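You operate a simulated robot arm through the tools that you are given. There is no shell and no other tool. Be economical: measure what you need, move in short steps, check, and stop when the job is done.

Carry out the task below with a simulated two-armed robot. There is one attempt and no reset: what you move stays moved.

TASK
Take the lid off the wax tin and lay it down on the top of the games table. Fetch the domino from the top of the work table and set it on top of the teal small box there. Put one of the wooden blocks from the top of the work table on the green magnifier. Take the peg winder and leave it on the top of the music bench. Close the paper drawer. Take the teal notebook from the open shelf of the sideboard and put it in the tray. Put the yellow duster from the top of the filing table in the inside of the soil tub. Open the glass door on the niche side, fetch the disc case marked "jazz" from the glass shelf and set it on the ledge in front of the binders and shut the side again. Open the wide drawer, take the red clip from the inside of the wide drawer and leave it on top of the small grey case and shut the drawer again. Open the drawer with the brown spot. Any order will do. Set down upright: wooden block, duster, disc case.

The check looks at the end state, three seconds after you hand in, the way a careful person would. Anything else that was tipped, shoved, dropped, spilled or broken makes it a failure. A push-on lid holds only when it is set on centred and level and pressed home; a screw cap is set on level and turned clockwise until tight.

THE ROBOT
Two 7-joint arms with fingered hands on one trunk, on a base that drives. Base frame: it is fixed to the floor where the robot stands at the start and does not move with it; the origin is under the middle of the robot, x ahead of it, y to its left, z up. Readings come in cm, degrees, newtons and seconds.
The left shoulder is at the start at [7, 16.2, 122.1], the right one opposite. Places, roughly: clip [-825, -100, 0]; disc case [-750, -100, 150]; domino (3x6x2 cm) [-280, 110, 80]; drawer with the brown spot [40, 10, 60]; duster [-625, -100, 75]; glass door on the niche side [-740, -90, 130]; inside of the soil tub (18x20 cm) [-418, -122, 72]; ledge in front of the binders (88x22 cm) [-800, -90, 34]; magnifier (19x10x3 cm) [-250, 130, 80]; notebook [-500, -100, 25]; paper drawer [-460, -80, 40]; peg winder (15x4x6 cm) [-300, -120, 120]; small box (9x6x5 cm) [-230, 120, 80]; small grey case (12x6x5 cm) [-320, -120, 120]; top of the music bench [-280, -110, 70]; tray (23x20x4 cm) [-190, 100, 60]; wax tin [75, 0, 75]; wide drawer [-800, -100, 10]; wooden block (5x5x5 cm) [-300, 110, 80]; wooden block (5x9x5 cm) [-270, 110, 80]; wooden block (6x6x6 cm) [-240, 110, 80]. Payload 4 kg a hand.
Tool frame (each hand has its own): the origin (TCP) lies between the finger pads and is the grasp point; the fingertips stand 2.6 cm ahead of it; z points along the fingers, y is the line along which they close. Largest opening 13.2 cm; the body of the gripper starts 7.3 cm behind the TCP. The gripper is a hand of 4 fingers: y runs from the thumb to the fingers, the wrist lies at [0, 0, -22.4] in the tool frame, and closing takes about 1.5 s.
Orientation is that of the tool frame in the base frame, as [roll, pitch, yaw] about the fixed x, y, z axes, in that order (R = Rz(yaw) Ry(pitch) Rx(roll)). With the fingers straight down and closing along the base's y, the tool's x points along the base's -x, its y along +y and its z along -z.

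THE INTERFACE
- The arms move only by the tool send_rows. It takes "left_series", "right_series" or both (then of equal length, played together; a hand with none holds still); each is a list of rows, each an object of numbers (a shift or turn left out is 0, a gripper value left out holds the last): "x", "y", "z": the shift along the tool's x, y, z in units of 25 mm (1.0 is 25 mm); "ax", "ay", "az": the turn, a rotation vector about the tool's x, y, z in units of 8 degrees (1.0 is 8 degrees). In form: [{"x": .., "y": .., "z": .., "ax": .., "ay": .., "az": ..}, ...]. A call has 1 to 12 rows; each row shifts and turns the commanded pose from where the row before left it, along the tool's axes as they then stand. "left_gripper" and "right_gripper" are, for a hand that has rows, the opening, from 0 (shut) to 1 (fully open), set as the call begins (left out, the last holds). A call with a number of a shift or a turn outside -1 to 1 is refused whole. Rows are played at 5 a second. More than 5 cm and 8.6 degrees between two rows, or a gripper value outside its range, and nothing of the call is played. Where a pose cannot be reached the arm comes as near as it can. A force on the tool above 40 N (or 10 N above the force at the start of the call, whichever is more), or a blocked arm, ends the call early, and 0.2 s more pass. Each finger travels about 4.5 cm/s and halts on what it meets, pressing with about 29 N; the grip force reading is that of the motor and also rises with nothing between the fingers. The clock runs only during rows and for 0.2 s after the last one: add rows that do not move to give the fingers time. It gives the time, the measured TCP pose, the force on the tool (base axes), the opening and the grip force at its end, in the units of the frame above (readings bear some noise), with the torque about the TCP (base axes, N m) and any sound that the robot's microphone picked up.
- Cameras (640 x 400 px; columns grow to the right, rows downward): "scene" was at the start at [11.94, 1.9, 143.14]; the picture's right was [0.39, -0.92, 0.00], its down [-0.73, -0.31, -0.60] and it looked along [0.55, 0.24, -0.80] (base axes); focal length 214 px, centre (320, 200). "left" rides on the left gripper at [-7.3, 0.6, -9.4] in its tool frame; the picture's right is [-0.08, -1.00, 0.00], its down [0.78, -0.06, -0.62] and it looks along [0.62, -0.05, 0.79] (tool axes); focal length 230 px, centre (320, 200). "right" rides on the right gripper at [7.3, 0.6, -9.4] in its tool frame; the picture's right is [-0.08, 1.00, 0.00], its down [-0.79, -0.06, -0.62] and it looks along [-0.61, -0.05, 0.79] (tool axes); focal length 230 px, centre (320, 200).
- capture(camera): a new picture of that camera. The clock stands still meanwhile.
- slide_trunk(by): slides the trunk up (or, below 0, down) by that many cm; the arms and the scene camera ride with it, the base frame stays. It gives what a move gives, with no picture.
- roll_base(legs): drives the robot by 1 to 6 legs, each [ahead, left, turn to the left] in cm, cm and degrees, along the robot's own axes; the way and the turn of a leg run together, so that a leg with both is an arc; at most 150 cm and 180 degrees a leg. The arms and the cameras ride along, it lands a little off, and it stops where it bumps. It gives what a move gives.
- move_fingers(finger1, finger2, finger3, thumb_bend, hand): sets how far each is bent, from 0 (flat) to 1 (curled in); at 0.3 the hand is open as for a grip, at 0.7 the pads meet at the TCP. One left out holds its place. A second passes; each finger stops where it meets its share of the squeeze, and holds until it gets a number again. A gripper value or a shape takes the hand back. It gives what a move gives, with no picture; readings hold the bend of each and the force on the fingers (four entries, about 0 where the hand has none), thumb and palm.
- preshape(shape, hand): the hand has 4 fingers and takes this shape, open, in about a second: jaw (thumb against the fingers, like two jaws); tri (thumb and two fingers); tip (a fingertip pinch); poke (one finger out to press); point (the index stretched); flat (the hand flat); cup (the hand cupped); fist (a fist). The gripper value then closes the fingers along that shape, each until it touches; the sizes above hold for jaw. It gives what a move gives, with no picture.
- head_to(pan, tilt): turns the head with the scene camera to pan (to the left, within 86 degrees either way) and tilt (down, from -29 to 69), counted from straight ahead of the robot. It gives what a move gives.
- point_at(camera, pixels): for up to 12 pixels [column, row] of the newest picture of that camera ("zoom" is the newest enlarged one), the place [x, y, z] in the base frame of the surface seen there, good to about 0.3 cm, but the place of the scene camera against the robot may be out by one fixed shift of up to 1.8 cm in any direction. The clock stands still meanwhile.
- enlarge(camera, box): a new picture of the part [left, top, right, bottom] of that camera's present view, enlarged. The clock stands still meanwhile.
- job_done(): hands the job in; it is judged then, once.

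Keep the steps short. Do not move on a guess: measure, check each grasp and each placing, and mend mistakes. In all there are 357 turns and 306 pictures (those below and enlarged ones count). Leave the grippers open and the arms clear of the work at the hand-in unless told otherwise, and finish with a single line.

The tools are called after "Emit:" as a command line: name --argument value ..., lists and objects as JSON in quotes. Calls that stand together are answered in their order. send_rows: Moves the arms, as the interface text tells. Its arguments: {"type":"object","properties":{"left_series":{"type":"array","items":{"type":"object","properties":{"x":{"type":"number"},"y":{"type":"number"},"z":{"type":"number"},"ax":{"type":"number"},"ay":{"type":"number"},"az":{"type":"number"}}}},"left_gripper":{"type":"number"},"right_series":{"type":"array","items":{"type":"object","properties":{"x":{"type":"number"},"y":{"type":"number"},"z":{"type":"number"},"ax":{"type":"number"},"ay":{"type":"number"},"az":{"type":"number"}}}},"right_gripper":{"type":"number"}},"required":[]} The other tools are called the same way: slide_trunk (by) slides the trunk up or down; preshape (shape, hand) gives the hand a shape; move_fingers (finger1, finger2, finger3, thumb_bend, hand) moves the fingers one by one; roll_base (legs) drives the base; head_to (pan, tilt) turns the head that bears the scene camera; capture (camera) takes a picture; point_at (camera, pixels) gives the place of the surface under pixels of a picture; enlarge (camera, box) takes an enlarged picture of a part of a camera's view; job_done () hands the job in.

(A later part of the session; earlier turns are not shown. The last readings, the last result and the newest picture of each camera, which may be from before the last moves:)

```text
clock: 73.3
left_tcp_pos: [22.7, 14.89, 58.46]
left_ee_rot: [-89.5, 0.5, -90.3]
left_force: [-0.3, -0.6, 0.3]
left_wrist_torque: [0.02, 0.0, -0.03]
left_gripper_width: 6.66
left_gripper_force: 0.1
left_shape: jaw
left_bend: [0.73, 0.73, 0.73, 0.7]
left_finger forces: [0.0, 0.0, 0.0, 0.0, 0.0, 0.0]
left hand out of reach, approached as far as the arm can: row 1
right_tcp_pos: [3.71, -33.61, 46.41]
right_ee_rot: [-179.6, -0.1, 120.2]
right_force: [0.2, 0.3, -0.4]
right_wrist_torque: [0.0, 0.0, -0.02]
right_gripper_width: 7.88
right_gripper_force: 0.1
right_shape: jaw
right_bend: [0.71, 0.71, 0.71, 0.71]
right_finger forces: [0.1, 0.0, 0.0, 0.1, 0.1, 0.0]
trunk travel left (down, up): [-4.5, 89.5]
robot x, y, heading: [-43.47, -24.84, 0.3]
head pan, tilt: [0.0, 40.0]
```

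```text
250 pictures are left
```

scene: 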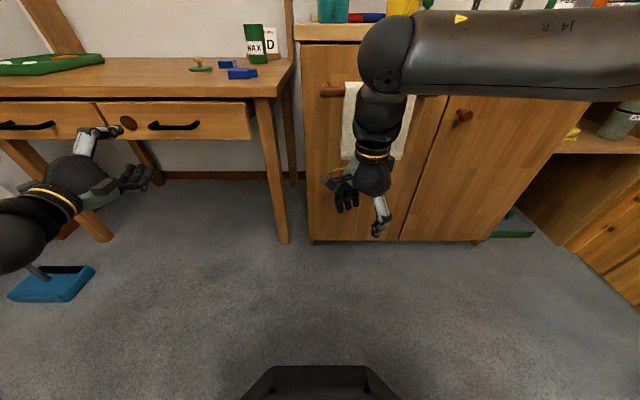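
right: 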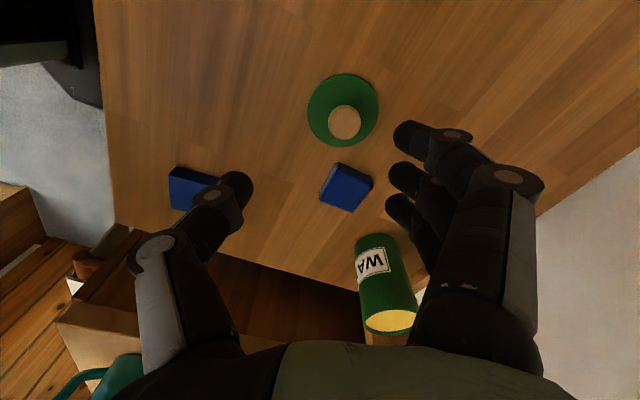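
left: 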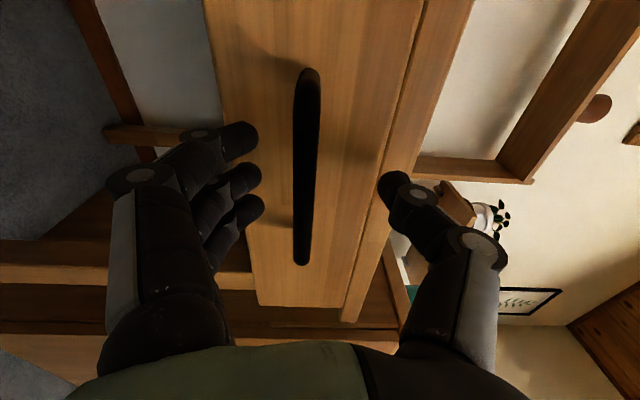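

The bar lies between fingers and thumb. I close.

Emit:
send_rows --left_series '[{}, {}, {}, {}, {}, {}, {}, {}]' --left_gripper 0

Emit:
capture --camera "left"

```text
clock: 75.1
left_tcp_pos: [22.85, 14.69, 58.36]
left_ee_rot: [-89.5, 0.2, -90.3]
left_force: [5.8, -0.3, 0.4]
left_wrist_torque: [-0.01, -0.02, 0.02]
left_gripper_width: 0.02
left_gripper_force: 29.4
left_shape: jaw
left_bend: [0.71, 0.71, 0.71, 0.66]
left_finger forces: [7.0, 0.0, 6.8, 0.0, 22.5, 0.0]
right_tcp_pos: [3.71, -33.6, 46.42]
right_ee_rot: [-179.4, -0.1, 120.1]
right_force: [0.4, 0.9, 0.5]
right_wrist_torque: [0.0, -0.01, 0.02]
right_gripper_width: 7.91
right_gripper_force: 0.0
right_shape: jaw
right_bend: [0.71, 0.71, 0.71, 0.71]
right_finger forces: [0.0, 0.1, 0.0, 0.1, 0.0, 0.0]
trunk travel left (down, up): [-4.5, 89.5]
robot x, y, heading: [-43.93, -24.55, -0.0]
head pan, tilt: [0.0, 40.0]
```

```text
249 pictures are left
```

left: 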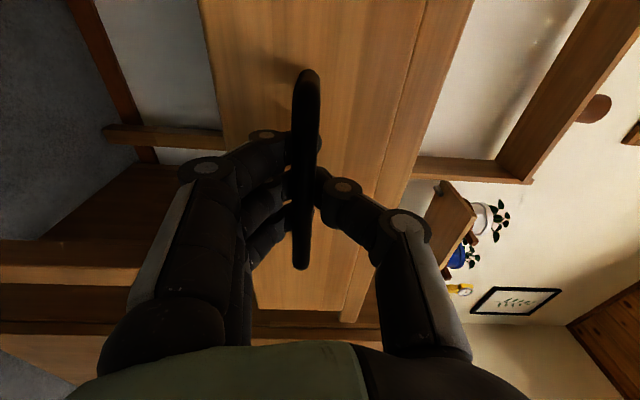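

The bar is gripped. I drive back 6 cm to pull.

Emit:
roll_base --legs '[[-6, 0, 0]]'

Emit:
capture --camera "scene"

```text
clock: 76.1
left_tcp_pos: [16.98, 14.77, 58.34]
left_ee_rot: [-89.6, 0.3, -90.4]
left_force: [-0.1, 0.6, -1.1]
left_wrist_torque: [0.0, 0.02, 0.03]
left_gripper_width: 0.01
left_gripper_force: 29.2
left_shape: jaw
left_bend: [0.73, 0.71, 0.74, 0.67]
left_finger forces: [2.9, 0.0, 2.5, 0.0, 0.6, 0.0]
right_tcp_pos: [-2.37, -33.66, 46.43]
right_ee_rot: [-179.5, -0.2, 120.1]
right_force: [0.1, -0.6, 0.0]
right_wrist_torque: [0.0, 0.02, 0.0]
right_gripper_width: 7.9
right_gripper_force: 0.0
right_shape: jaw
right_bend: [0.71, 0.71, 0.71, 0.71]
right_finger forces: [0.0, 0.1, 0.1, 0.0, 0.0, 0.1]
trunk travel left (down, up): [-4.5, 89.5]
robot x, y, heading: [-49.62, -24.75, 0.2]
head pan, tilt: [0.0, 40.0]
```

```text
248 pictures are left
```

scene: 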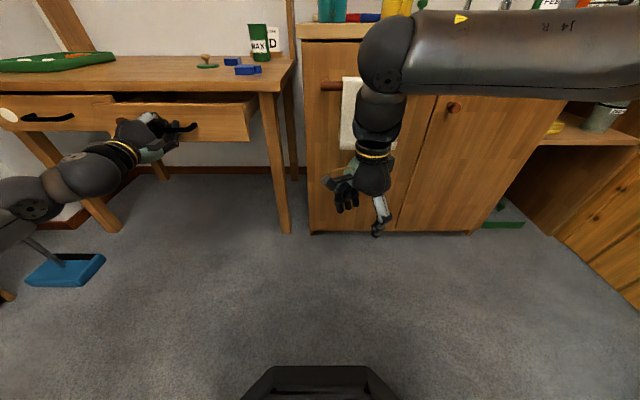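

The drawer has begun to open, but the grip may have slipped. I look.

Emit:
capture --camera "left"

Emit:
enlarge --camera "scene" --box '[80, 70, 280, 190]'

Emit:
point_at --camera "left" --pixels '[[308, 90], [300, 240], [260, 100], [270, 290]]'

```text
247 pictures are left
```

left: 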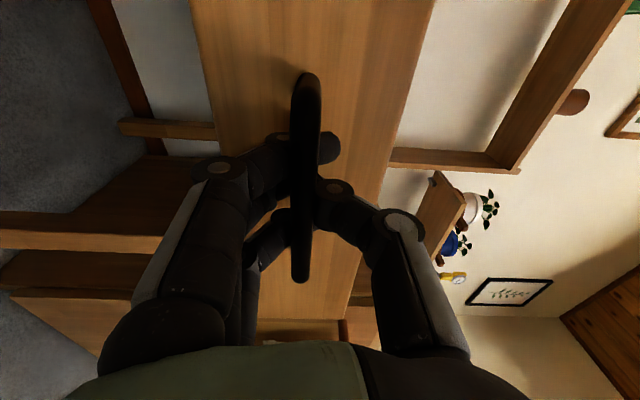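

```text
3.20 times, centred on (180, 130) of scene
```

zoom: 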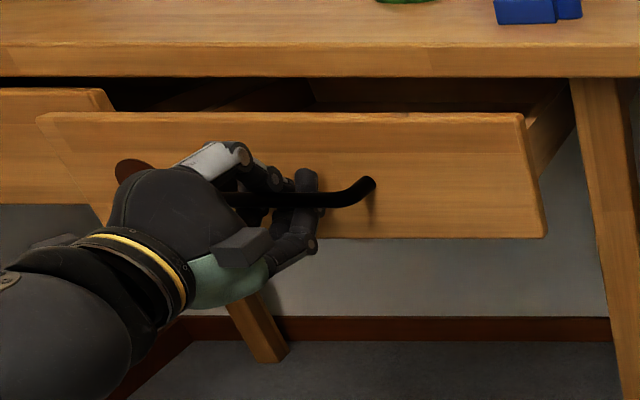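

```text
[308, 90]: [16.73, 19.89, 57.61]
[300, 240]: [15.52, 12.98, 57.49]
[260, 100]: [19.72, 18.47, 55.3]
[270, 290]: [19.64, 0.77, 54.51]
```

The drawer is 7 cm out, bar still hooked. I pull 10 cm more.

Emit:
roll_base --legs '[[-10, 0, 0]]'

Emit:
capture --camera "left"

Emit:
enlarge --camera "scene" --box '[80, 50, 320, 200]'

```text
clock: 77.2
left_tcp_pos: [6.7, 14.88, 58.42]
left_ee_rot: [-89.5, 0.4, -90.1]
left_force: [-0.7, -6.1, -1.4]
left_wrist_torque: [-0.1, 0.04, -0.05]
left_gripper_width: 0.0
left_gripper_force: 28.8
left_shape: jaw
left_bend: [0.73, 0.71, 0.74, 0.67]
left_finger forces: [3.3, 0.0, 2.7, 0.0, 0.7, 0.0]
right_tcp_pos: [-12.32, -33.57, 46.59]
right_ee_rot: [-179.6, -0.1, 120.5]
right_force: [0.2, 0.0, 0.4]
right_wrist_torque: [-0.01, 0.01, 0.01]
right_gripper_width: 7.89
right_gripper_force: 0.0
right_shape: jaw
right_bend: [0.71, 0.71, 0.71, 0.71]
right_finger forces: [0.1, 0.0, 0.0, 0.0, 0.0, 0.0]
trunk travel left (down, up): [-4.5, 89.5]
robot x, y, heading: [-59.81, -24.82, 0.4]
head pan, tilt: [0.0, 40.0]
```

```text
245 pictures are left
```

left: 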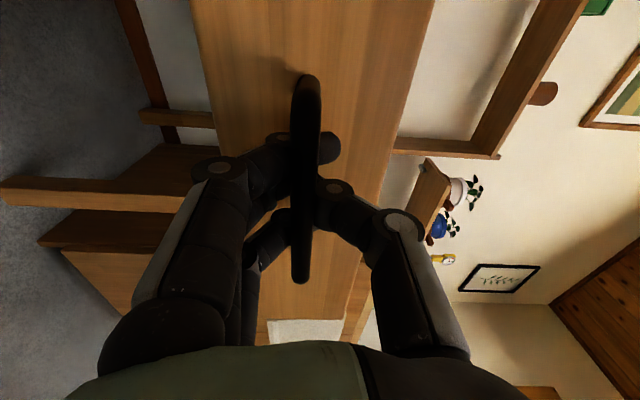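

```text
2.67 times, centred on (200, 125) of scene
```

zoom: 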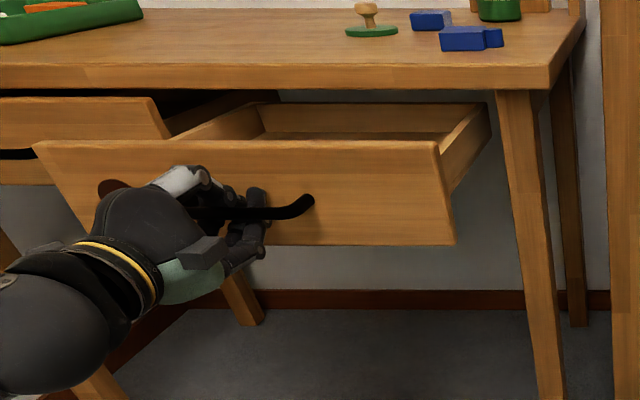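

Open 17.6 cm. I pull 3 cm more and check for an end stop.

Emit:
roll_base --legs '[[-3, 0, 0]]'

Emit:
point_at --camera "left" --pixels '[[260, 60], [308, 90]]'

Emit:
capture --camera "left"

Emit:
point_at --camera "left" --pixels '[[260, 60], [308, 90]]'

```text
clock: 78.1
left_tcp_pos: [3.66, 14.73, 58.28]
left_ee_rot: [-89.5, 0.3, -90.2]
left_force: [-0.3, -3.0, -0.8]
left_wrist_torque: [-0.04, 0.04, -0.04]
left_gripper_width: 0.02
left_gripper_force: 28.7
left_shape: jaw
left_bend: [0.73, 0.71, 0.74, 0.67]
left_finger forces: [3.1, 0.0, 2.5, 0.0, 0.9, 0.0]
right_tcp_pos: [-15.24, -33.76, 46.46]
right_ee_rot: [-179.6, -0.1, 120.4]
right_force: [0.3, 0.4, -0.2]
right_wrist_torque: [-0.03, 0.0, -0.01]
right_gripper_width: 7.88
right_gripper_force: 0.1
right_shape: jaw
right_bend: [0.71, 0.71, 0.71, 0.71]
right_finger forces: [0.0, 0.0, 0.1, 0.1, 0.1, 0.1]
trunk travel left (down, up): [-4.5, 89.5]
robot x, y, heading: [-62.79, -24.8, 0.4]
head pan, tilt: [0.0, 40.0]
```

```text
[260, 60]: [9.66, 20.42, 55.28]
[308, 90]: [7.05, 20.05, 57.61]
```

```text
243 pictures are left
```

left: 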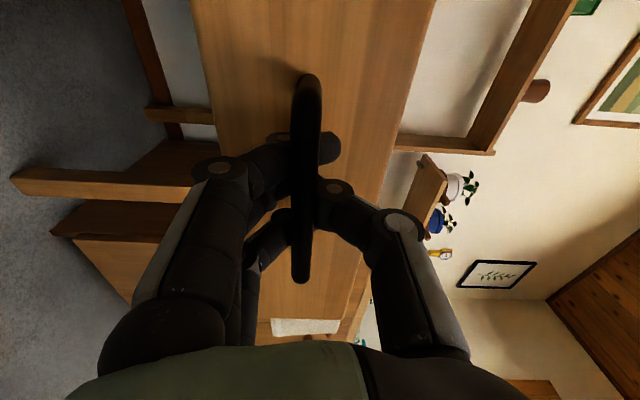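

```text
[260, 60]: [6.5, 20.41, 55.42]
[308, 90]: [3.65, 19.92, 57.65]
```

20.5 cm open – good. I open the hand and drive back 25 cm.

Emit:
send_rows --left_series '[{}, {}, {}, {}, {}, {}, {"z": -0.3}, {"z": -0.5}, {"z": -1}, {"z": -1}]' --left_gripper 0.6

Emit:
capture --camera "left"

```text
clock: 80.3
left_tcp_pos: [-3.4, 14.91, 58.27]
left_ee_rot: [-89.6, 0.4, -90.2]
left_force: [0.4, -0.2, -0.2]
left_wrist_torque: [-0.01, -0.02, 0.0]
left_gripper_width: 7.89
left_gripper_force: 0.0
left_shape: jaw
left_bend: [0.71, 0.71, 0.71, 0.71]
left_finger forces: [0.0, 0.0, 0.0, 0.1, 0.1, 0.1]
right_tcp_pos: [-15.2, -33.56, 46.42]
right_ee_rot: [-179.7, -0.1, 120.4]
right_force: [-0.5, -0.3, 0.1]
right_wrist_torque: [0.03, -0.01, 0.01]
right_gripper_width: 7.88
right_gripper_force: 0.1
right_shape: jaw
right_bend: [0.71, 0.71, 0.71, 0.71]
right_finger forces: [0.0, 0.0, 0.0, 0.0, 0.1, 0.0]
trunk travel left (down, up): [-4.5, 89.5]
robot x, y, heading: [-62.6, -24.98, 0.2]
head pan, tilt: [0.0, 40.0]
```

```text
242 pictures are left
```

left: 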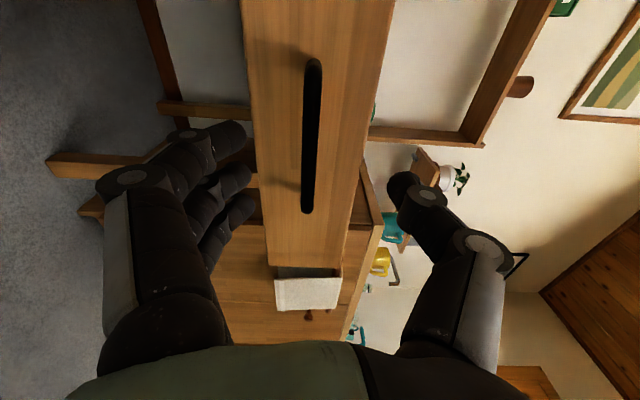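

Free of the handle. I back off 40 cm and look around with the head before turning.

Emit:
roll_base --legs '[[-40, 10, 0]]'

Emit:
head_to --pan 80 --tilt 20

Emit:
capture --camera "scene"

Emit:
head_to --pan -80 --tilt 20

Emit:
capture --camera "scene"

```text
clock: 82.8
left_tcp_pos: [-42.76, 24.93, 58.48]
left_ee_rot: [-89.5, 0.4, -90.1]
left_force: [0.2, 0.3, -0.3]
left_wrist_torque: [-0.01, 0.0, 0.03]
left_gripper_width: 7.89
left_gripper_force: 0.0
left_shape: jaw
left_bend: [0.71, 0.71, 0.71, 0.71]
left_finger forces: [0.0, 0.1, 0.0, 0.1, 0.0, 0.1]
right_tcp_pos: [-54.64, -23.63, 46.56]
right_ee_rot: [-179.7, 0.0, 120.5]
right_force: [-0.4, 0.5, -0.5]
right_wrist_torque: [-0.02, 0.01, 0.01]
right_gripper_width: 7.9
right_gripper_force: 0.0
right_shape: jaw
right_bend: [0.71, 0.71, 0.71, 0.71]
right_finger forces: [0.0, 0.0, 0.1, 0.1, 0.0, 0.0]
trunk travel left (down, up): [-4.5, 89.5]
robot x, y, heading: [-102.09, -14.94, 0.4]
head pan, tilt: [0.0, 40.0]
```

```text
clock: 84.3
left_tcp_pos: [-42.81, 25.33, 58.36]
left_ee_rot: [-89.5, 0.0, -90.1]
left_force: [-0.2, 0.3, -0.5]
left_wrist_torque: [-0.01, 0.0, 0.03]
left_gripper_width: 7.88
left_gripper_force: 0.1
left_shape: jaw
left_bend: [0.71, 0.71, 0.71, 0.71]
left_finger forces: [0.0, 0.0, 0.0, 0.0, 0.1, 0.1]
right_tcp_pos: [-54.59, -23.25, 46.67]
right_ee_rot: [-179.4, 0.2, 120.5]
right_force: [0.0, -0.6, -0.9]
right_wrist_torque: [0.0, 0.03, -0.01]
right_gripper_width: 7.86
right_gripper_force: 0.0
right_shape: jaw
right_bend: [0.71, 0.71, 0.71, 0.71]
right_finger forces: [0.0, 0.0, 0.0, 0.1, 0.1, 0.1]
trunk travel left (down, up): [-4.5, 89.5]
robot x, y, heading: [-102.2, -15.14, 0.7]
head pan, tilt: [80.0, 20.0]
```

```text
241 pictures are left
```

scene: 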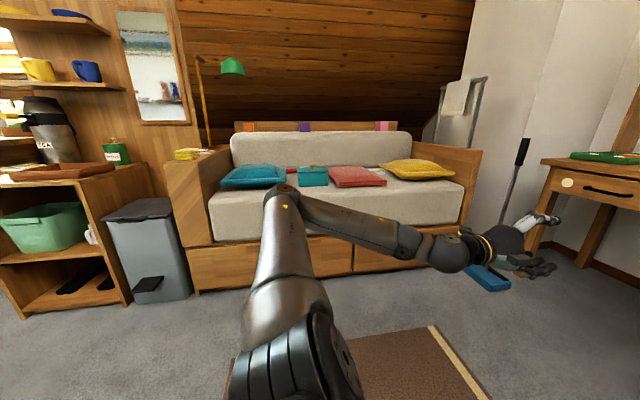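

```text
clock: 86.8
left_tcp_pos: [-42.75, 25.23, 58.12]
left_ee_rot: [-89.5, -0.1, -90.1]
left_force: [-0.5, -0.5, -0.5]
left_wrist_torque: [-0.03, 0.02, -0.01]
left_gripper_width: 7.9
left_gripper_force: 0.0
left_shape: jaw
left_bend: [0.71, 0.71, 0.71, 0.71]
left_finger forces: [0.1, 0.0, 0.1, 0.1, 0.0, 0.0]
right_tcp_pos: [-54.76, -23.35, 46.6]
right_ee_rot: [-179.5, 0.2, 120.5]
right_force: [-0.2, 0.2, -0.1]
right_wrist_torque: [0.01, -0.03, -0.01]
right_gripper_width: 7.9
right_gripper_force: 0.0
right_shape: jaw
right_bend: [0.71, 0.71, 0.71, 0.71]
right_finger forces: [0.1, 0.0, 0.1, 0.0, 0.0, 0.0]
trunk travel left (down, up): [-4.5, 89.5]
robot x, y, heading: [-102.34, -15.26, 0.3]
head pan, tilt: [-80.0, 20.0]
```

```text
240 pictures are left
```

scene: 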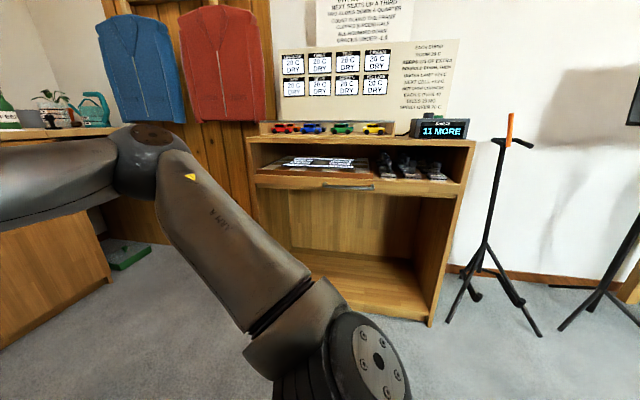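

Corridor is clear (sofa front about y 65). I raise the trunk 45, back to x≈-152, and turn 90° left.

Emit:
slide_trunk --by 45

Emit:
roll_base --legs '[[-70, -10, 0], [0, 0, 90]]'

Emit:
head_to --pan 45 --tilt 25

Emit:
capture --camera "scene"

Emit:
head_to --pan -5 --tilt 25

Emit:
capture --camera "scene"

```text
refused: 45 is not a number from -40 to 40
```

```text
clock: 94.5
left_tcp_pos: [-213.37, 32.84, 57.93]
left_ee_rot: [-89.5, -0.2, 0.9]
left_force: [0.0, -0.9, 0.2]
left_wrist_torque: [0.01, 0.0, -0.02]
left_gripper_width: 7.92
left_gripper_force: 0.1
left_shape: jaw
left_bend: [0.71, 0.71, 0.71, 0.71]
left_finger forces: [0.0, 0.0, 0.1, 0.0, 0.1, 0.0]
right_tcp_pos: [-164.62, 21.69, 46.46]
right_ee_rot: [-179.3, 0.2, -148.5]
right_force: [0.5, 0.2, 0.5]
right_wrist_torque: [0.02, -0.02, 0.02]
right_gripper_width: 7.88
right_gripper_force: 0.0
right_shape: jaw
right_bend: [0.71, 0.71, 0.71, 0.71]
right_finger forces: [0.1, 0.0, 0.0, 0.1, 0.0, 0.1]
trunk travel left (down, up): [-4.5, 89.5]
robot x, y, heading: [-172.3, -25.97, 91.6]
head pan, tilt: [-80.0, 20.0]
```

```text
clock: 96.6
left_tcp_pos: [-213.41, 32.96, 57.88]
left_ee_rot: [-89.4, -0.2, 0.8]
left_force: [-0.6, -0.2, 0.0]
left_wrist_torque: [0.0, 0.02, -0.02]
left_gripper_width: 7.89
left_gripper_force: 0.0
left_shape: jaw
left_bend: [0.71, 0.71, 0.71, 0.71]
left_finger forces: [0.0, 0.0, 0.1, 0.0, 0.0, 0.1]
right_tcp_pos: [-164.51, 21.76, 46.5]
right_ee_rot: [-179.4, 0.3, -148.6]
right_force: [-0.1, 0.4, -0.1]
right_wrist_torque: [-0.01, -0.01, 0.0]
right_gripper_width: 7.89
right_gripper_force: 0.1
right_shape: jaw
right_bend: [0.71, 0.71, 0.71, 0.71]
right_finger forces: [0.0, 0.1, 0.0, 0.0, 0.0, 0.0]
trunk travel left (down, up): [-4.5, 89.5]
robot x, y, heading: [-171.83, -25.64, 91.4]
head pan, tilt: [45.0, 25.0]
```

```text
239 pictures are left
```

scene: 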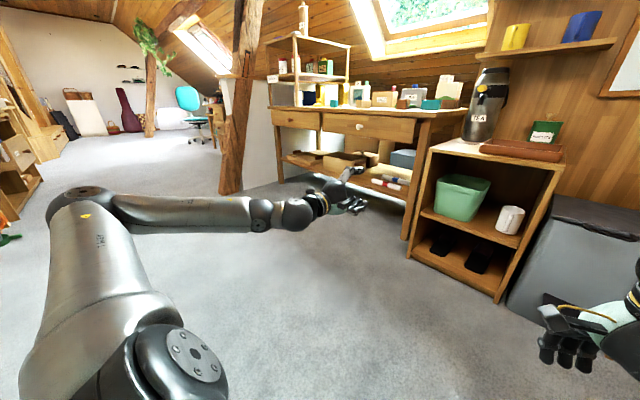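

```text
clock: 97.8
left_tcp_pos: [-213.45, 32.96, 58.08]
left_ee_rot: [-89.5, -0.3, 0.8]
left_force: [-0.6, -0.6, -0.4]
left_wrist_torque: [0.0, 0.02, -0.03]
left_gripper_width: 7.9
left_gripper_force: 0.1
left_shape: jaw
left_bend: [0.71, 0.71, 0.71, 0.71]
left_finger forces: [0.0, 0.0, 0.0, 0.0, 0.0, 0.0]
right_tcp_pos: [-164.6, 21.79, 46.47]
right_ee_rot: [-179.3, 0.3, -148.6]
right_force: [0.4, -0.1, 0.1]
right_wrist_torque: [-0.01, -0.04, 0.01]
right_gripper_width: 7.9
right_gripper_force: 0.0
right_shape: jaw
right_bend: [0.71, 0.71, 0.71, 0.71]
right_finger forces: [0.0, 0.0, 0.1, 0.0, 0.0, 0.1]
trunk travel left (down, up): [-4.5, 89.5]
robot x, y, heading: [-171.99, -26.05, 91.3]
head pan, tilt: [-5.0, 25.0]
```

```text
238 pictures are left
```

scene: 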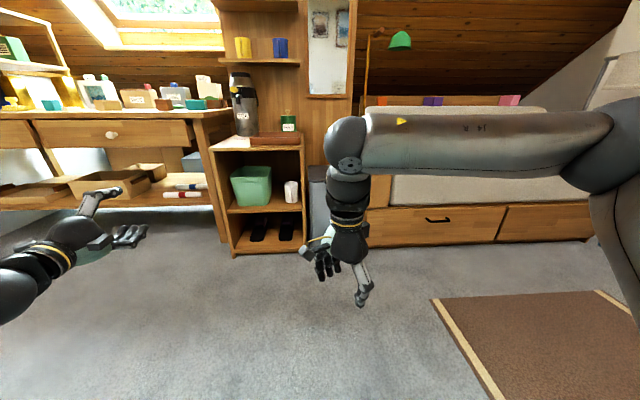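

The tray is on the low shelf, the work table to its left. I raise the trunk and shift left in front of the table.

Emit:
slide_trunk --by 40

Emit:
slide_trunk --by 25

Emit:
roll_base --legs '[[0, 90, 0]]'

Emit:
head_to --pan 0 --tilt 30

Emit:
capture --camera "scene"

```text
clock: 101.6
left_tcp_pos: [-213.4, 32.96, 97.9]
left_ee_rot: [-89.6, -0.2, 0.7]
left_force: [0.1, -0.6, -0.4]
left_wrist_torque: [-0.01, -0.03, 0.01]
left_gripper_width: 7.88
left_gripper_force: 0.0
left_shape: jaw
left_bend: [0.71, 0.71, 0.71, 0.71]
left_finger forces: [0.0, 0.0, 0.1, 0.1, 0.0, 0.0]
right_tcp_pos: [-164.62, 21.83, 86.54]
right_ee_rot: [-179.4, 0.3, -148.5]
right_force: [0.4, -0.4, -0.2]
right_wrist_torque: [0.01, 0.0, -0.05]
right_gripper_width: 7.9
right_gripper_force: 0.0
right_shape: jaw
right_bend: [0.71, 0.71, 0.71, 0.71]
right_finger forces: [0.1, 0.0, 0.0, 0.1, 0.0, 0.0]
trunk travel left (down, up): [-44.5, 49.5]
robot x, y, heading: [-172.08, -25.88, 91.4]
head pan, tilt: [-5.0, 25.0]
```

```text
clock: 104.2
left_tcp_pos: [-213.32, 32.85, 122.94]
left_ee_rot: [-89.6, -0.2, 0.8]
left_force: [0.3, 0.3, 0.0]
left_wrist_torque: [-0.02, 0.01, -0.03]
left_gripper_width: 7.87
left_gripper_force: 0.0
left_shape: jaw
left_bend: [0.71, 0.71, 0.71, 0.71]
left_finger forces: [0.0, 0.0, 0.0, 0.0, 0.0, 0.0]
right_tcp_pos: [-164.54, 21.76, 111.47]
right_ee_rot: [-179.3, 0.3, -148.6]
right_force: [0.9, 0.2, -0.2]
right_wrist_torque: [0.0, -0.03, 0.0]
right_gripper_width: 7.89
right_gripper_force: 0.0
right_shape: jaw
right_bend: [0.71, 0.71, 0.71, 0.71]
right_finger forces: [0.1, 0.1, 0.1, 0.0, 0.0, 0.1]
trunk travel left (down, up): [-69.5, 24.5]
robot x, y, heading: [-172.11, -26.0, 91.2]
head pan, tilt: [-5.0, 25.0]
```

```text
clock: 109.0
left_tcp_pos: [-302.94, 33.2, 122.97]
left_ee_rot: [-89.5, -0.1, -0.9]
left_force: [-0.2, -0.6, -0.4]
left_wrist_torque: [0.02, -0.03, 0.02]
left_gripper_width: 7.89
left_gripper_force: 0.0
left_shape: jaw
left_bend: [0.71, 0.71, 0.71, 0.71]
left_finger forces: [0.0, 0.1, 0.0, 0.0, 0.1, 0.0]
right_tcp_pos: [-254.47, 20.43, 111.42]
right_ee_rot: [-179.3, 0.3, -150.4]
right_force: [-0.1, 0.0, -0.8]
right_wrist_torque: [-0.01, 0.01, -0.03]
right_gripper_width: 7.88
right_gripper_force: 0.1
right_shape: jaw
right_bend: [0.71, 0.71, 0.71, 0.71]
right_finger forces: [0.0, 0.0, 0.0, 0.0, 0.1, 0.1]
trunk travel left (down, up): [-69.5, 24.5]
robot x, y, heading: [-263.38, -27.24, 89.6]
head pan, tilt: [-5.0, 25.0]
```

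```text
clock: 109.6
left_tcp_pos: [-303.1, 33.15, 123.02]
left_ee_rot: [-89.5, -0.3, -0.9]
left_force: [0.0, 0.2, 0.1]
left_wrist_torque: [0.04, 0.01, 0.0]
left_gripper_width: 7.9
left_gripper_force: 0.0
left_shape: jaw
left_bend: [0.71, 0.71, 0.71, 0.71]
left_finger forces: [0.0, 0.0, 0.1, 0.0, 0.0, 0.0]
right_tcp_pos: [-254.57, 20.53, 111.45]
right_ee_rot: [-179.3, 0.4, -150.2]
right_force: [0.7, -0.4, -0.2]
right_wrist_torque: [0.0, -0.02, 0.01]
right_gripper_width: 7.87
right_gripper_force: 0.0
right_shape: jaw
right_bend: [0.71, 0.71, 0.71, 0.71]
right_finger forces: [0.0, 0.1, 0.0, 0.0, 0.1, 0.0]
trunk travel left (down, up): [-69.5, 24.5]
robot x, y, heading: [-263.33, -26.81, 89.8]
head pan, tilt: [0.0, 30.0]
```

```text
237 pictures are left
```

scene: 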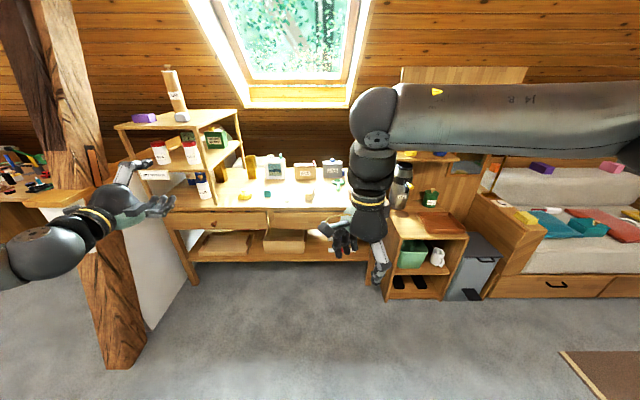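

A pillar stands left, near the left hand, so I fold the left arm: turn its fingers down, then pull back.

Emit:
send_rows --left_series '[{"ax": -0.94}, {"ax": -0.94}, {"ax": -0.94}, {"ax": -0.94}, {"ax": -0.94}, {"ax": -0.94}, {"ax": -0.94}, {"ax": -0.94}, {"ax": -0.94}, {"ax": -0.94}, {"ax": -0.94}, {"ax": -0.94}]'

Emit:
send_rows --left_series '[{"y": 1, "x": 0.3}, {"y": 1, "x": 0.3}, {"y": 1, "x": 0.3}, {"y": 1, "x": 0.3}, {"y": 1, "x": 0.3}, {"y": 1, "x": 0.3}, {"y": 1, "x": 0.3}, {"y": 1, "x": 0.3}, {"y": 1, "x": 0.3}]'

Emit:
capture --camera "scene"

```text
clock: 112.2
left_tcp_pos: [-303.45, 28.6, 118.38]
left_ee_rot: [-179.0, -0.4, -1.0]
left_force: [-0.6, -0.5, 0.5]
left_wrist_torque: [0.02, -0.01, -0.01]
left_gripper_width: 7.92
left_gripper_force: 0.1
left_shape: jaw
left_bend: [0.71, 0.71, 0.71, 0.71]
left_finger forces: [0.0, 0.0, 0.1, 0.1, 0.0, 0.1]
left hand out of reach, approached as far as the arm can: row 11, 12
right_tcp_pos: [-254.59, 20.41, 111.52]
right_ee_rot: [-179.4, 0.3, -150.3]
right_force: [-1.0, -0.2, 0.1]
right_wrist_torque: [0.05, 0.0, -0.03]
right_gripper_width: 7.91
right_gripper_force: 0.1
right_shape: jaw
right_bend: [0.71, 0.71, 0.71, 0.71]
right_finger forces: [0.0, 0.0, 0.1, 0.0, 0.1, 0.1]
trunk travel left (down, up): [-69.5, 24.5]
robot x, y, heading: [-263.36, -27.07, 89.8]
head pan, tilt: [0.0, 30.0]
```

```text
clock: 114.2
left_tcp_pos: [-297.08, 6.19, 118.42]
left_ee_rot: [-179.7, -0.3, -0.8]
left_force: [0.8, 0.0, 1.1]
left_wrist_torque: [-0.04, 0.01, -0.03]
left_gripper_width: 7.88
left_gripper_force: 0.1
left_shape: jaw
left_bend: [0.71, 0.71, 0.71, 0.71]
left_finger forces: [0.0, 0.0, 0.0, 0.0, 0.1, 0.0]
right_tcp_pos: [-254.46, 20.4, 111.54]
right_ee_rot: [-179.4, 0.2, -150.3]
right_force: [-0.1, 0.2, -0.5]
right_wrist_torque: [-0.04, -0.04, 0.02]
right_gripper_width: 7.9
right_gripper_force: 0.0
right_shape: jaw
right_bend: [0.71, 0.71, 0.71, 0.71]
right_finger forces: [0.0, 0.0, 0.0, 0.0, 0.0, 0.1]
trunk travel left (down, up): [-69.5, 24.5]
robot x, y, heading: [-262.9, -26.86, 89.8]
head pan, tilt: [0.0, 30.0]
```

```text
236 pictures are left
```

scene: 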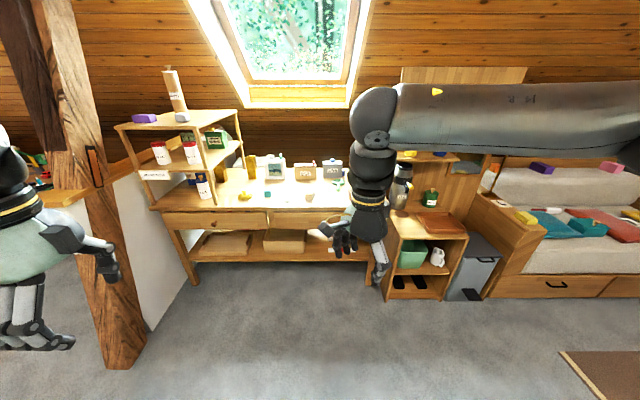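

Left arm folded; pillar is far left. I drive 72 cm ahead toward the table and look down.

Emit:
roll_base --legs '[[72, 0, 0]]'

Emit:
head_to --pan 15 --tilt 45

Emit:
capture --camera "scene"

Emit:
capture --camera "right"

```text
clock: 118.1
left_tcp_pos: [-295.9, 78.12, 118.37]
left_ee_rot: [-179.6, -0.1, -1.6]
left_force: [-0.1, 0.5, 0.8]
left_wrist_torque: [-0.02, 0.0, 0.02]
left_gripper_width: 7.89
left_gripper_force: 0.1
left_shape: jaw
left_bend: [0.71, 0.71, 0.71, 0.71]
left_finger forces: [0.0, 0.0, 0.0, 0.0, 0.0, 0.0]
right_tcp_pos: [-253.13, 91.67, 111.58]
right_ee_rot: [-179.3, 0.3, -151.0]
right_force: [0.2, 0.0, -1.2]
right_wrist_torque: [0.0, 0.05, 0.01]
right_gripper_width: 7.88
right_gripper_force: 0.1
right_shape: jaw
right_bend: [0.71, 0.71, 0.71, 0.71]
right_finger forces: [0.1, 0.0, 0.0, 0.0, 0.1, 0.0]
trunk travel left (down, up): [-69.5, 24.5]
robot x, y, heading: [-263.02, 44.55, 88.9]
head pan, tilt: [0.0, 30.0]
```

```text
clock: 118.9
left_tcp_pos: [-295.82, 78.18, 118.32]
left_ee_rot: [-179.8, -0.1, -1.6]
left_force: [0.1, -0.4, 0.0]
left_wrist_torque: [0.01, -0.02, -0.01]
left_gripper_width: 7.88
left_gripper_force: 0.1
left_shape: jaw
left_bend: [0.71, 0.71, 0.71, 0.71]
left_finger forces: [0.0, 0.1, 0.0, 0.0, 0.0, 0.0]
right_tcp_pos: [-253.28, 91.68, 111.5]
right_ee_rot: [-179.3, 0.3, -151.1]
right_force: [-0.1, -1.0, -0.3]
right_wrist_torque: [-0.02, 0.02, -0.01]
right_gripper_width: 7.89
right_gripper_force: 0.0
right_shape: jaw
right_bend: [0.71, 0.71, 0.71, 0.71]
right_finger forces: [0.0, 0.1, 0.0, 0.0, 0.0, 0.0]
trunk travel left (down, up): [-69.5, 24.5]
robot x, y, heading: [-262.77, 44.44, 89.2]
head pan, tilt: [15.0, 45.0]
```

```text
235 pictures are left
```

scene: 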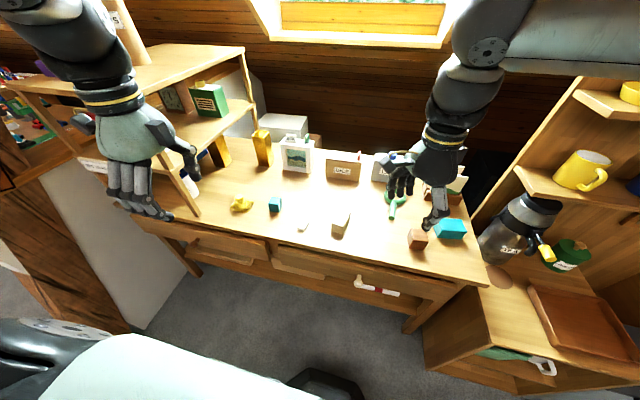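

```text
234 pictures are left
```

right: 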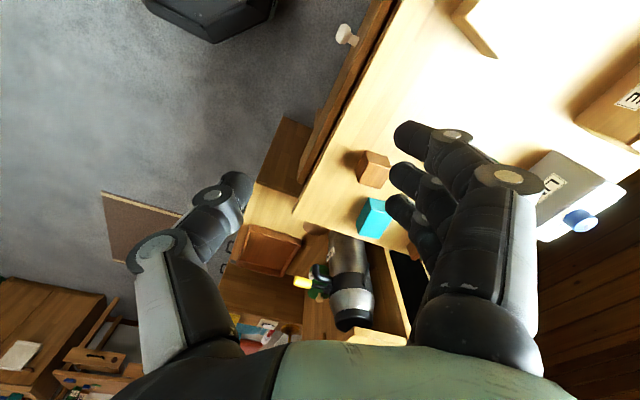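

I see teal box (449,229), brown block (418,239), wood block (340,222), white piece (303,225), green magnifier (393,200). I enlarge and measure.

Emit:
enlarge --camera "scene" --box '[210, 130, 490, 290]'

Emit:
point_at --camera "zoom" --pixels '[[80, 165], [147, 168], [210, 220], [300, 208], [425, 170], [470, 245], [548, 218], [415, 200], [300, 260], [545, 300]]'

```text
2.29 times, centred on (350, 210) of scene
```

zoom: 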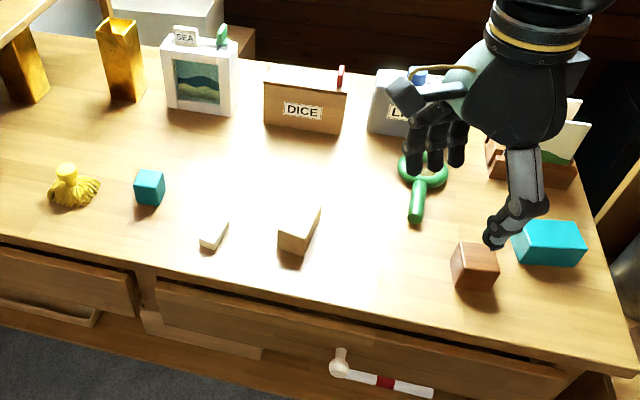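

```text
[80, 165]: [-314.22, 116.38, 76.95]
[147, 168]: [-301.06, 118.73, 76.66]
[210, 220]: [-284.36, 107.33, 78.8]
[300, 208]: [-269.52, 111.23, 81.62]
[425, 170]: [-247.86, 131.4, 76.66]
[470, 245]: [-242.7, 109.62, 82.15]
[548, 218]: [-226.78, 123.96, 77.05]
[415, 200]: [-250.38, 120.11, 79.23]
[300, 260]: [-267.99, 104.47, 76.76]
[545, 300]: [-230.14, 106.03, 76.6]
```

Table top is about z 76. I turn the right hand back to straight and bring it above the domino area for a close look.

Emit:
send_rows --right_series '[{"az": -0.94}, {"az": -0.94}, {"az": -0.94}, {"az": -0.94}, {"az": -0.94}, {"az": -0.94}, {"az": -0.94}, {"az": -0.94}]'

Emit:
send_rows --right_series '[{"y": 1, "x": -0.4}, {"y": 1, "x": -0.4}, {"y": 1, "x": -0.4}, {"y": 1, "x": -0.4}, {"y": 1, "x": -0.4}, {"y": 1, "x": -0.4, "z": 0.5}, {"y": 1, "z": 0.5}, {"y": 1, "z": 0.5}, {"y": 1, "z": 0.5}, {"y": 1, "z": 0.5}, {}]'

Emit:
capture --camera "right"

Emit:
capture --camera "scene"

```text
clock: 120.7
left_tcp_pos: [-295.92, 77.99, 118.45]
left_ee_rot: [-179.7, -0.2, -1.7]
left_force: [0.1, 0.1, -0.3]
left_wrist_torque: [0.01, -0.04, 0.03]
left_gripper_width: 7.9
left_gripper_force: 0.0
left_shape: jaw
left_bend: [0.71, 0.71, 0.71, 0.71]
left_finger forces: [0.1, 0.0, 0.1, 0.0, 0.0, 0.0]
right_tcp_pos: [-253.26, 91.64, 111.49]
right_ee_rot: [-179.4, -0.4, -90.7]
right_force: [-0.2, 0.1, 0.4]
right_wrist_torque: [0.02, 0.01, 0.03]
right_gripper_width: 7.88
right_gripper_force: 0.0
right_shape: jaw
right_bend: [0.71, 0.71, 0.71, 0.71]
right_finger forces: [0.0, 0.0, 0.1, 0.0, 0.0, 0.0]
trunk travel left (down, up): [-69.5, 24.5]
robot x, y, heading: [-262.77, 44.43, 89.2]
head pan, tilt: [15.0, 45.0]
```

```text
clock: 123.1
left_tcp_pos: [-295.72, 78.05, 118.31]
left_ee_rot: [-179.7, 0.0, -1.7]
left_force: [0.4, 0.3, 0.3]
left_wrist_torque: [0.0, 0.02, -0.01]
left_gripper_width: 7.89
left_gripper_force: 0.0
left_shape: jaw
left_bend: [0.71, 0.71, 0.71, 0.71]
left_finger forces: [0.0, 0.0, 0.0, 0.0, 0.0, 0.0]
right_tcp_pos: [-277.04, 98.53, 105.26]
right_ee_rot: [179.7, -0.4, -91.7]
right_force: [1.0, -1.4, 0.1]
right_wrist_torque: [0.0, 0.02, -0.03]
right_gripper_width: 7.9
right_gripper_force: 0.0
right_shape: jaw
right_bend: [0.71, 0.71, 0.71, 0.71]
right_finger forces: [0.1, 0.1, 0.1, 0.0, 0.0, 0.0]
right hand out of reach, approached as far as the arm can: row 10
trunk travel left (down, up): [-69.5, 24.5]
robot x, y, heading: [-262.96, 44.43, 89.0]
head pan, tilt: [15.0, 45.0]
```

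```text
232 pictures are left
```

right: 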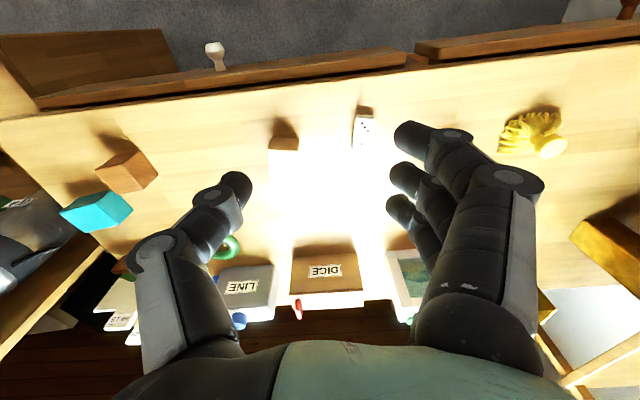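

```text
231 pictures are left
```

scene: 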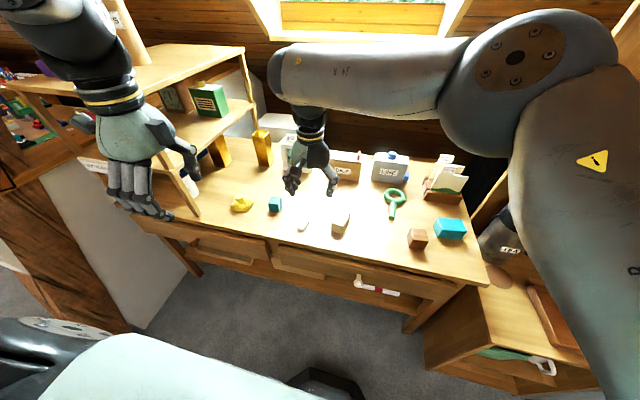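

The domino is at (362,130) in the right picture with its long side away from me. I enlarge and measure.

Emit:
enlarge --camera "right" --box '[260, 80, 420, 200]'

Emit:
point_at --camera "right" --pixels '[[363, 120], [361, 140], [362, 132], [354, 130], [371, 130], [362, 152], [284, 140], [284, 160], [272, 142], [297, 142], [340, 140]]'

```text
3.33 times, centred on (340, 140) of right
```

zoom: 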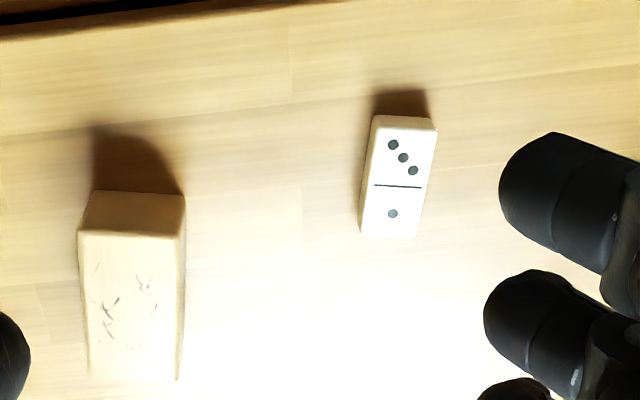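

```text
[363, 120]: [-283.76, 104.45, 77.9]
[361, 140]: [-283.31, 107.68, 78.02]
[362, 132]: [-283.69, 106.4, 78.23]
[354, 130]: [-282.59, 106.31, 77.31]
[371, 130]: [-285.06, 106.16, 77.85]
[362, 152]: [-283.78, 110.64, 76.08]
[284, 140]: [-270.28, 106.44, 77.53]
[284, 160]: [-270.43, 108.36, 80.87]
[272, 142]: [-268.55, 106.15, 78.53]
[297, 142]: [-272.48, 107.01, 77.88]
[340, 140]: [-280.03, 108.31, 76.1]
```

Domino centre (-283.8, 106.7), top 78.1, turned about 5°. The arm is at its side limit, so I shift the base 8 cm left.

Emit:
roll_base --legs '[[0, 9, 0]]'

Emit:
capture --camera "right"

```text
clock: 124.2
left_tcp_pos: [-304.6, 78.24, 118.44]
left_ee_rot: [-179.7, -0.1, -1.8]
left_force: [-0.4, 0.0, -0.5]
left_wrist_torque: [-0.02, -0.02, -0.04]
left_gripper_width: 7.93
left_gripper_force: 0.1
left_shape: jaw
left_bend: [0.71, 0.71, 0.71, 0.71]
left_finger forces: [0.0, 0.0, 0.0, 0.0, 0.0, 0.0]
right_tcp_pos: [-285.97, 98.7, 105.49]
right_ee_rot: [179.7, -0.2, -91.8]
right_force: [0.8, -0.7, 0.2]
right_wrist_torque: [0.0, 0.03, 0.0]
right_gripper_width: 7.92
right_gripper_force: 0.0
right_shape: jaw
right_bend: [0.71, 0.71, 0.71, 0.71]
right_finger forces: [0.0, 0.0, 0.0, 0.0, 0.0, 0.0]
trunk travel left (down, up): [-69.5, 24.5]
robot x, y, heading: [-271.29, 44.48, 88.7]
head pan, tilt: [15.0, 45.0]
```

```text
229 pictures are left
```

right: 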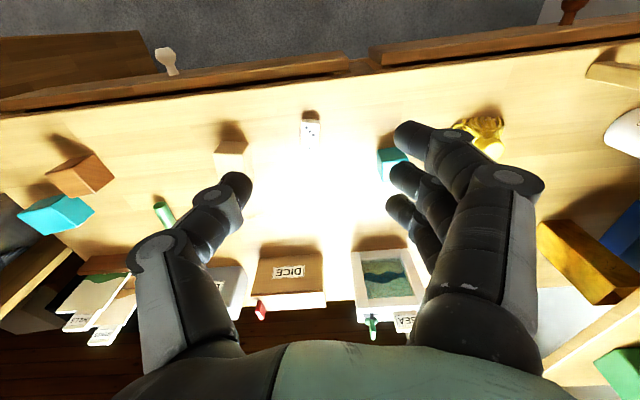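

I move above the domino and down to z≈86, turning 3°.

Emit:
send_rows --right_series '[{"x": -0.82, "y": -0.2, "az": 0.2}, {"x": -0.82, "y": -0.2, "az": 0.2}, {"x": -0.82, "y": -0.2}, {"x": -0.82, "y": -0.2}, {"z": 1}, {"z": 1}, {"z": 1}, {"z": 1}, {"z": 1}, {"z": 1}, {"z": 1}, {"z": 0.7}]' --right_gripper 0.55

Emit:
capture --camera "right"

Emit:
point_at --camera "right" --pixels '[[320, 120], [310, 140], [330, 140], [320, 160]]'

```text
clock: 126.8
left_tcp_pos: [-304.76, 78.29, 118.42]
left_ee_rot: [-179.8, -0.1, -1.7]
left_force: [-0.7, -0.2, 0.4]
left_wrist_torque: [0.01, 0.01, 0.0]
left_gripper_width: 7.91
left_gripper_force: 0.1
left_shape: jaw
left_bend: [0.71, 0.71, 0.71, 0.71]
left_finger forces: [0.0, 0.1, 0.0, 0.0, 0.0, 0.0]
right_tcp_pos: [-281.7, 104.25, 85.97]
right_ee_rot: [179.8, -0.1, -94.9]
right_force: [-0.3, -0.7, -0.6]
right_wrist_torque: [0.01, 0.02, 0.01]
right_gripper_width: 7.33
right_gripper_force: 0.1
right_shape: jaw
right_bend: [0.72, 0.72, 0.72, 0.7]
right_finger forces: [0.1, 0.0, 0.0, 0.0, 0.0, 0.0]
right hand out of reach, approached as far as the arm can: row 2, 11
trunk travel left (down, up): [-69.5, 24.5]
robot x, y, heading: [-271.9, 44.32, 89.1]
head pan, tilt: [15.0, 45.0]
```

```text
228 pictures are left
```

right: 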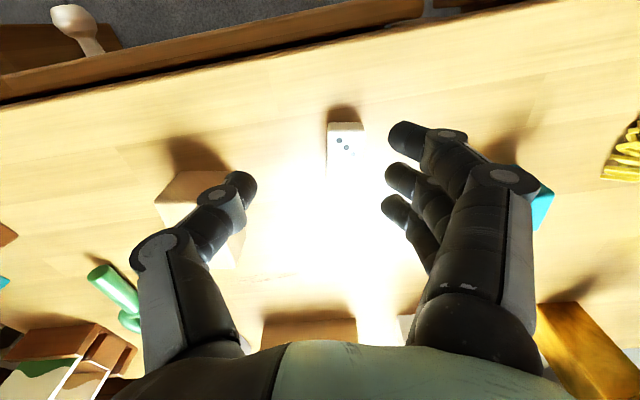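

```text
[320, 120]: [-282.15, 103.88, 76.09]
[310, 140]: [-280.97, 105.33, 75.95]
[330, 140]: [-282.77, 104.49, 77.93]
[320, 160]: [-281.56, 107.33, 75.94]
```

I need (-2, +2.5) more; I use the base: 2.5 ahead, 2 left.

Emit:
roll_base --legs '[[2.5, 2.1, 0]]'

Emit:
capture --camera "right"

Emit:
enlarge --camera "right" --box '[240, 80, 400, 200]'

```text
clock: 127.7
left_tcp_pos: [-306.51, 80.46, 118.73]
left_ee_rot: [-179.5, 0.0, -1.8]
left_force: [-0.5, -0.6, 0.2]
left_wrist_torque: [0.04, 0.05, -0.03]
left_gripper_width: 7.9
left_gripper_force: 0.0
left_shape: jaw
left_bend: [0.71, 0.71, 0.71, 0.71]
left_finger forces: [0.0, 0.0, 0.0, 0.0, 0.1, 0.0]
right_tcp_pos: [-283.55, 106.52, 86.37]
right_ee_rot: [179.5, 0.0, -95.0]
right_force: [0.6, -1.1, -0.2]
right_wrist_torque: [0.03, 0.02, 0.01]
right_gripper_width: 7.31
right_gripper_force: 0.1
right_shape: jaw
right_bend: [0.72, 0.72, 0.72, 0.7]
right_finger forces: [0.0, 0.0, 0.0, 0.1, 0.0, 0.0]
trunk travel left (down, up): [-69.5, 24.5]
robot x, y, heading: [-273.76, 46.96, 89.0]
head pan, tilt: [15.0, 45.0]
```

```text
227 pictures are left
```

right: 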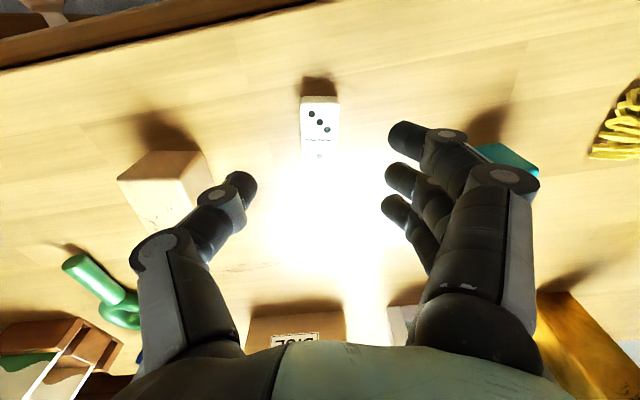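

```text
3.33 times, centred on (320, 140) of right
```

zoom: 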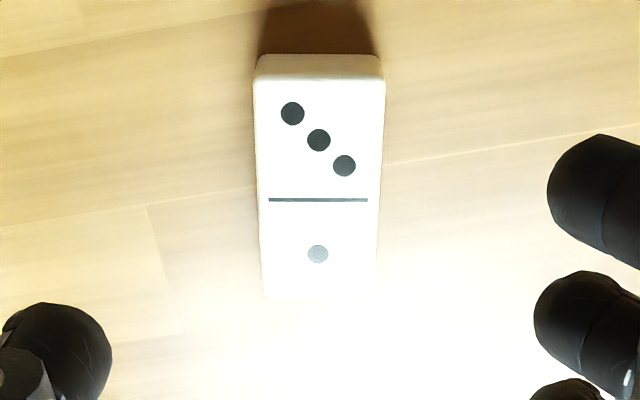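

Nicely aligned. I measure the domino centre.

Emit:
point_at --camera "zoom" --pixels '[[318, 200], [258, 150], [380, 150], [318, 80], [318, 290], [420, 200]]'

```text
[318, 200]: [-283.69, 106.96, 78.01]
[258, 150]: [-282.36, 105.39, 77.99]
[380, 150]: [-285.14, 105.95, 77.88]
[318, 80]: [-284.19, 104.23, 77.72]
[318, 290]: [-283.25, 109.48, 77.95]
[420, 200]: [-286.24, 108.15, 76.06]
```

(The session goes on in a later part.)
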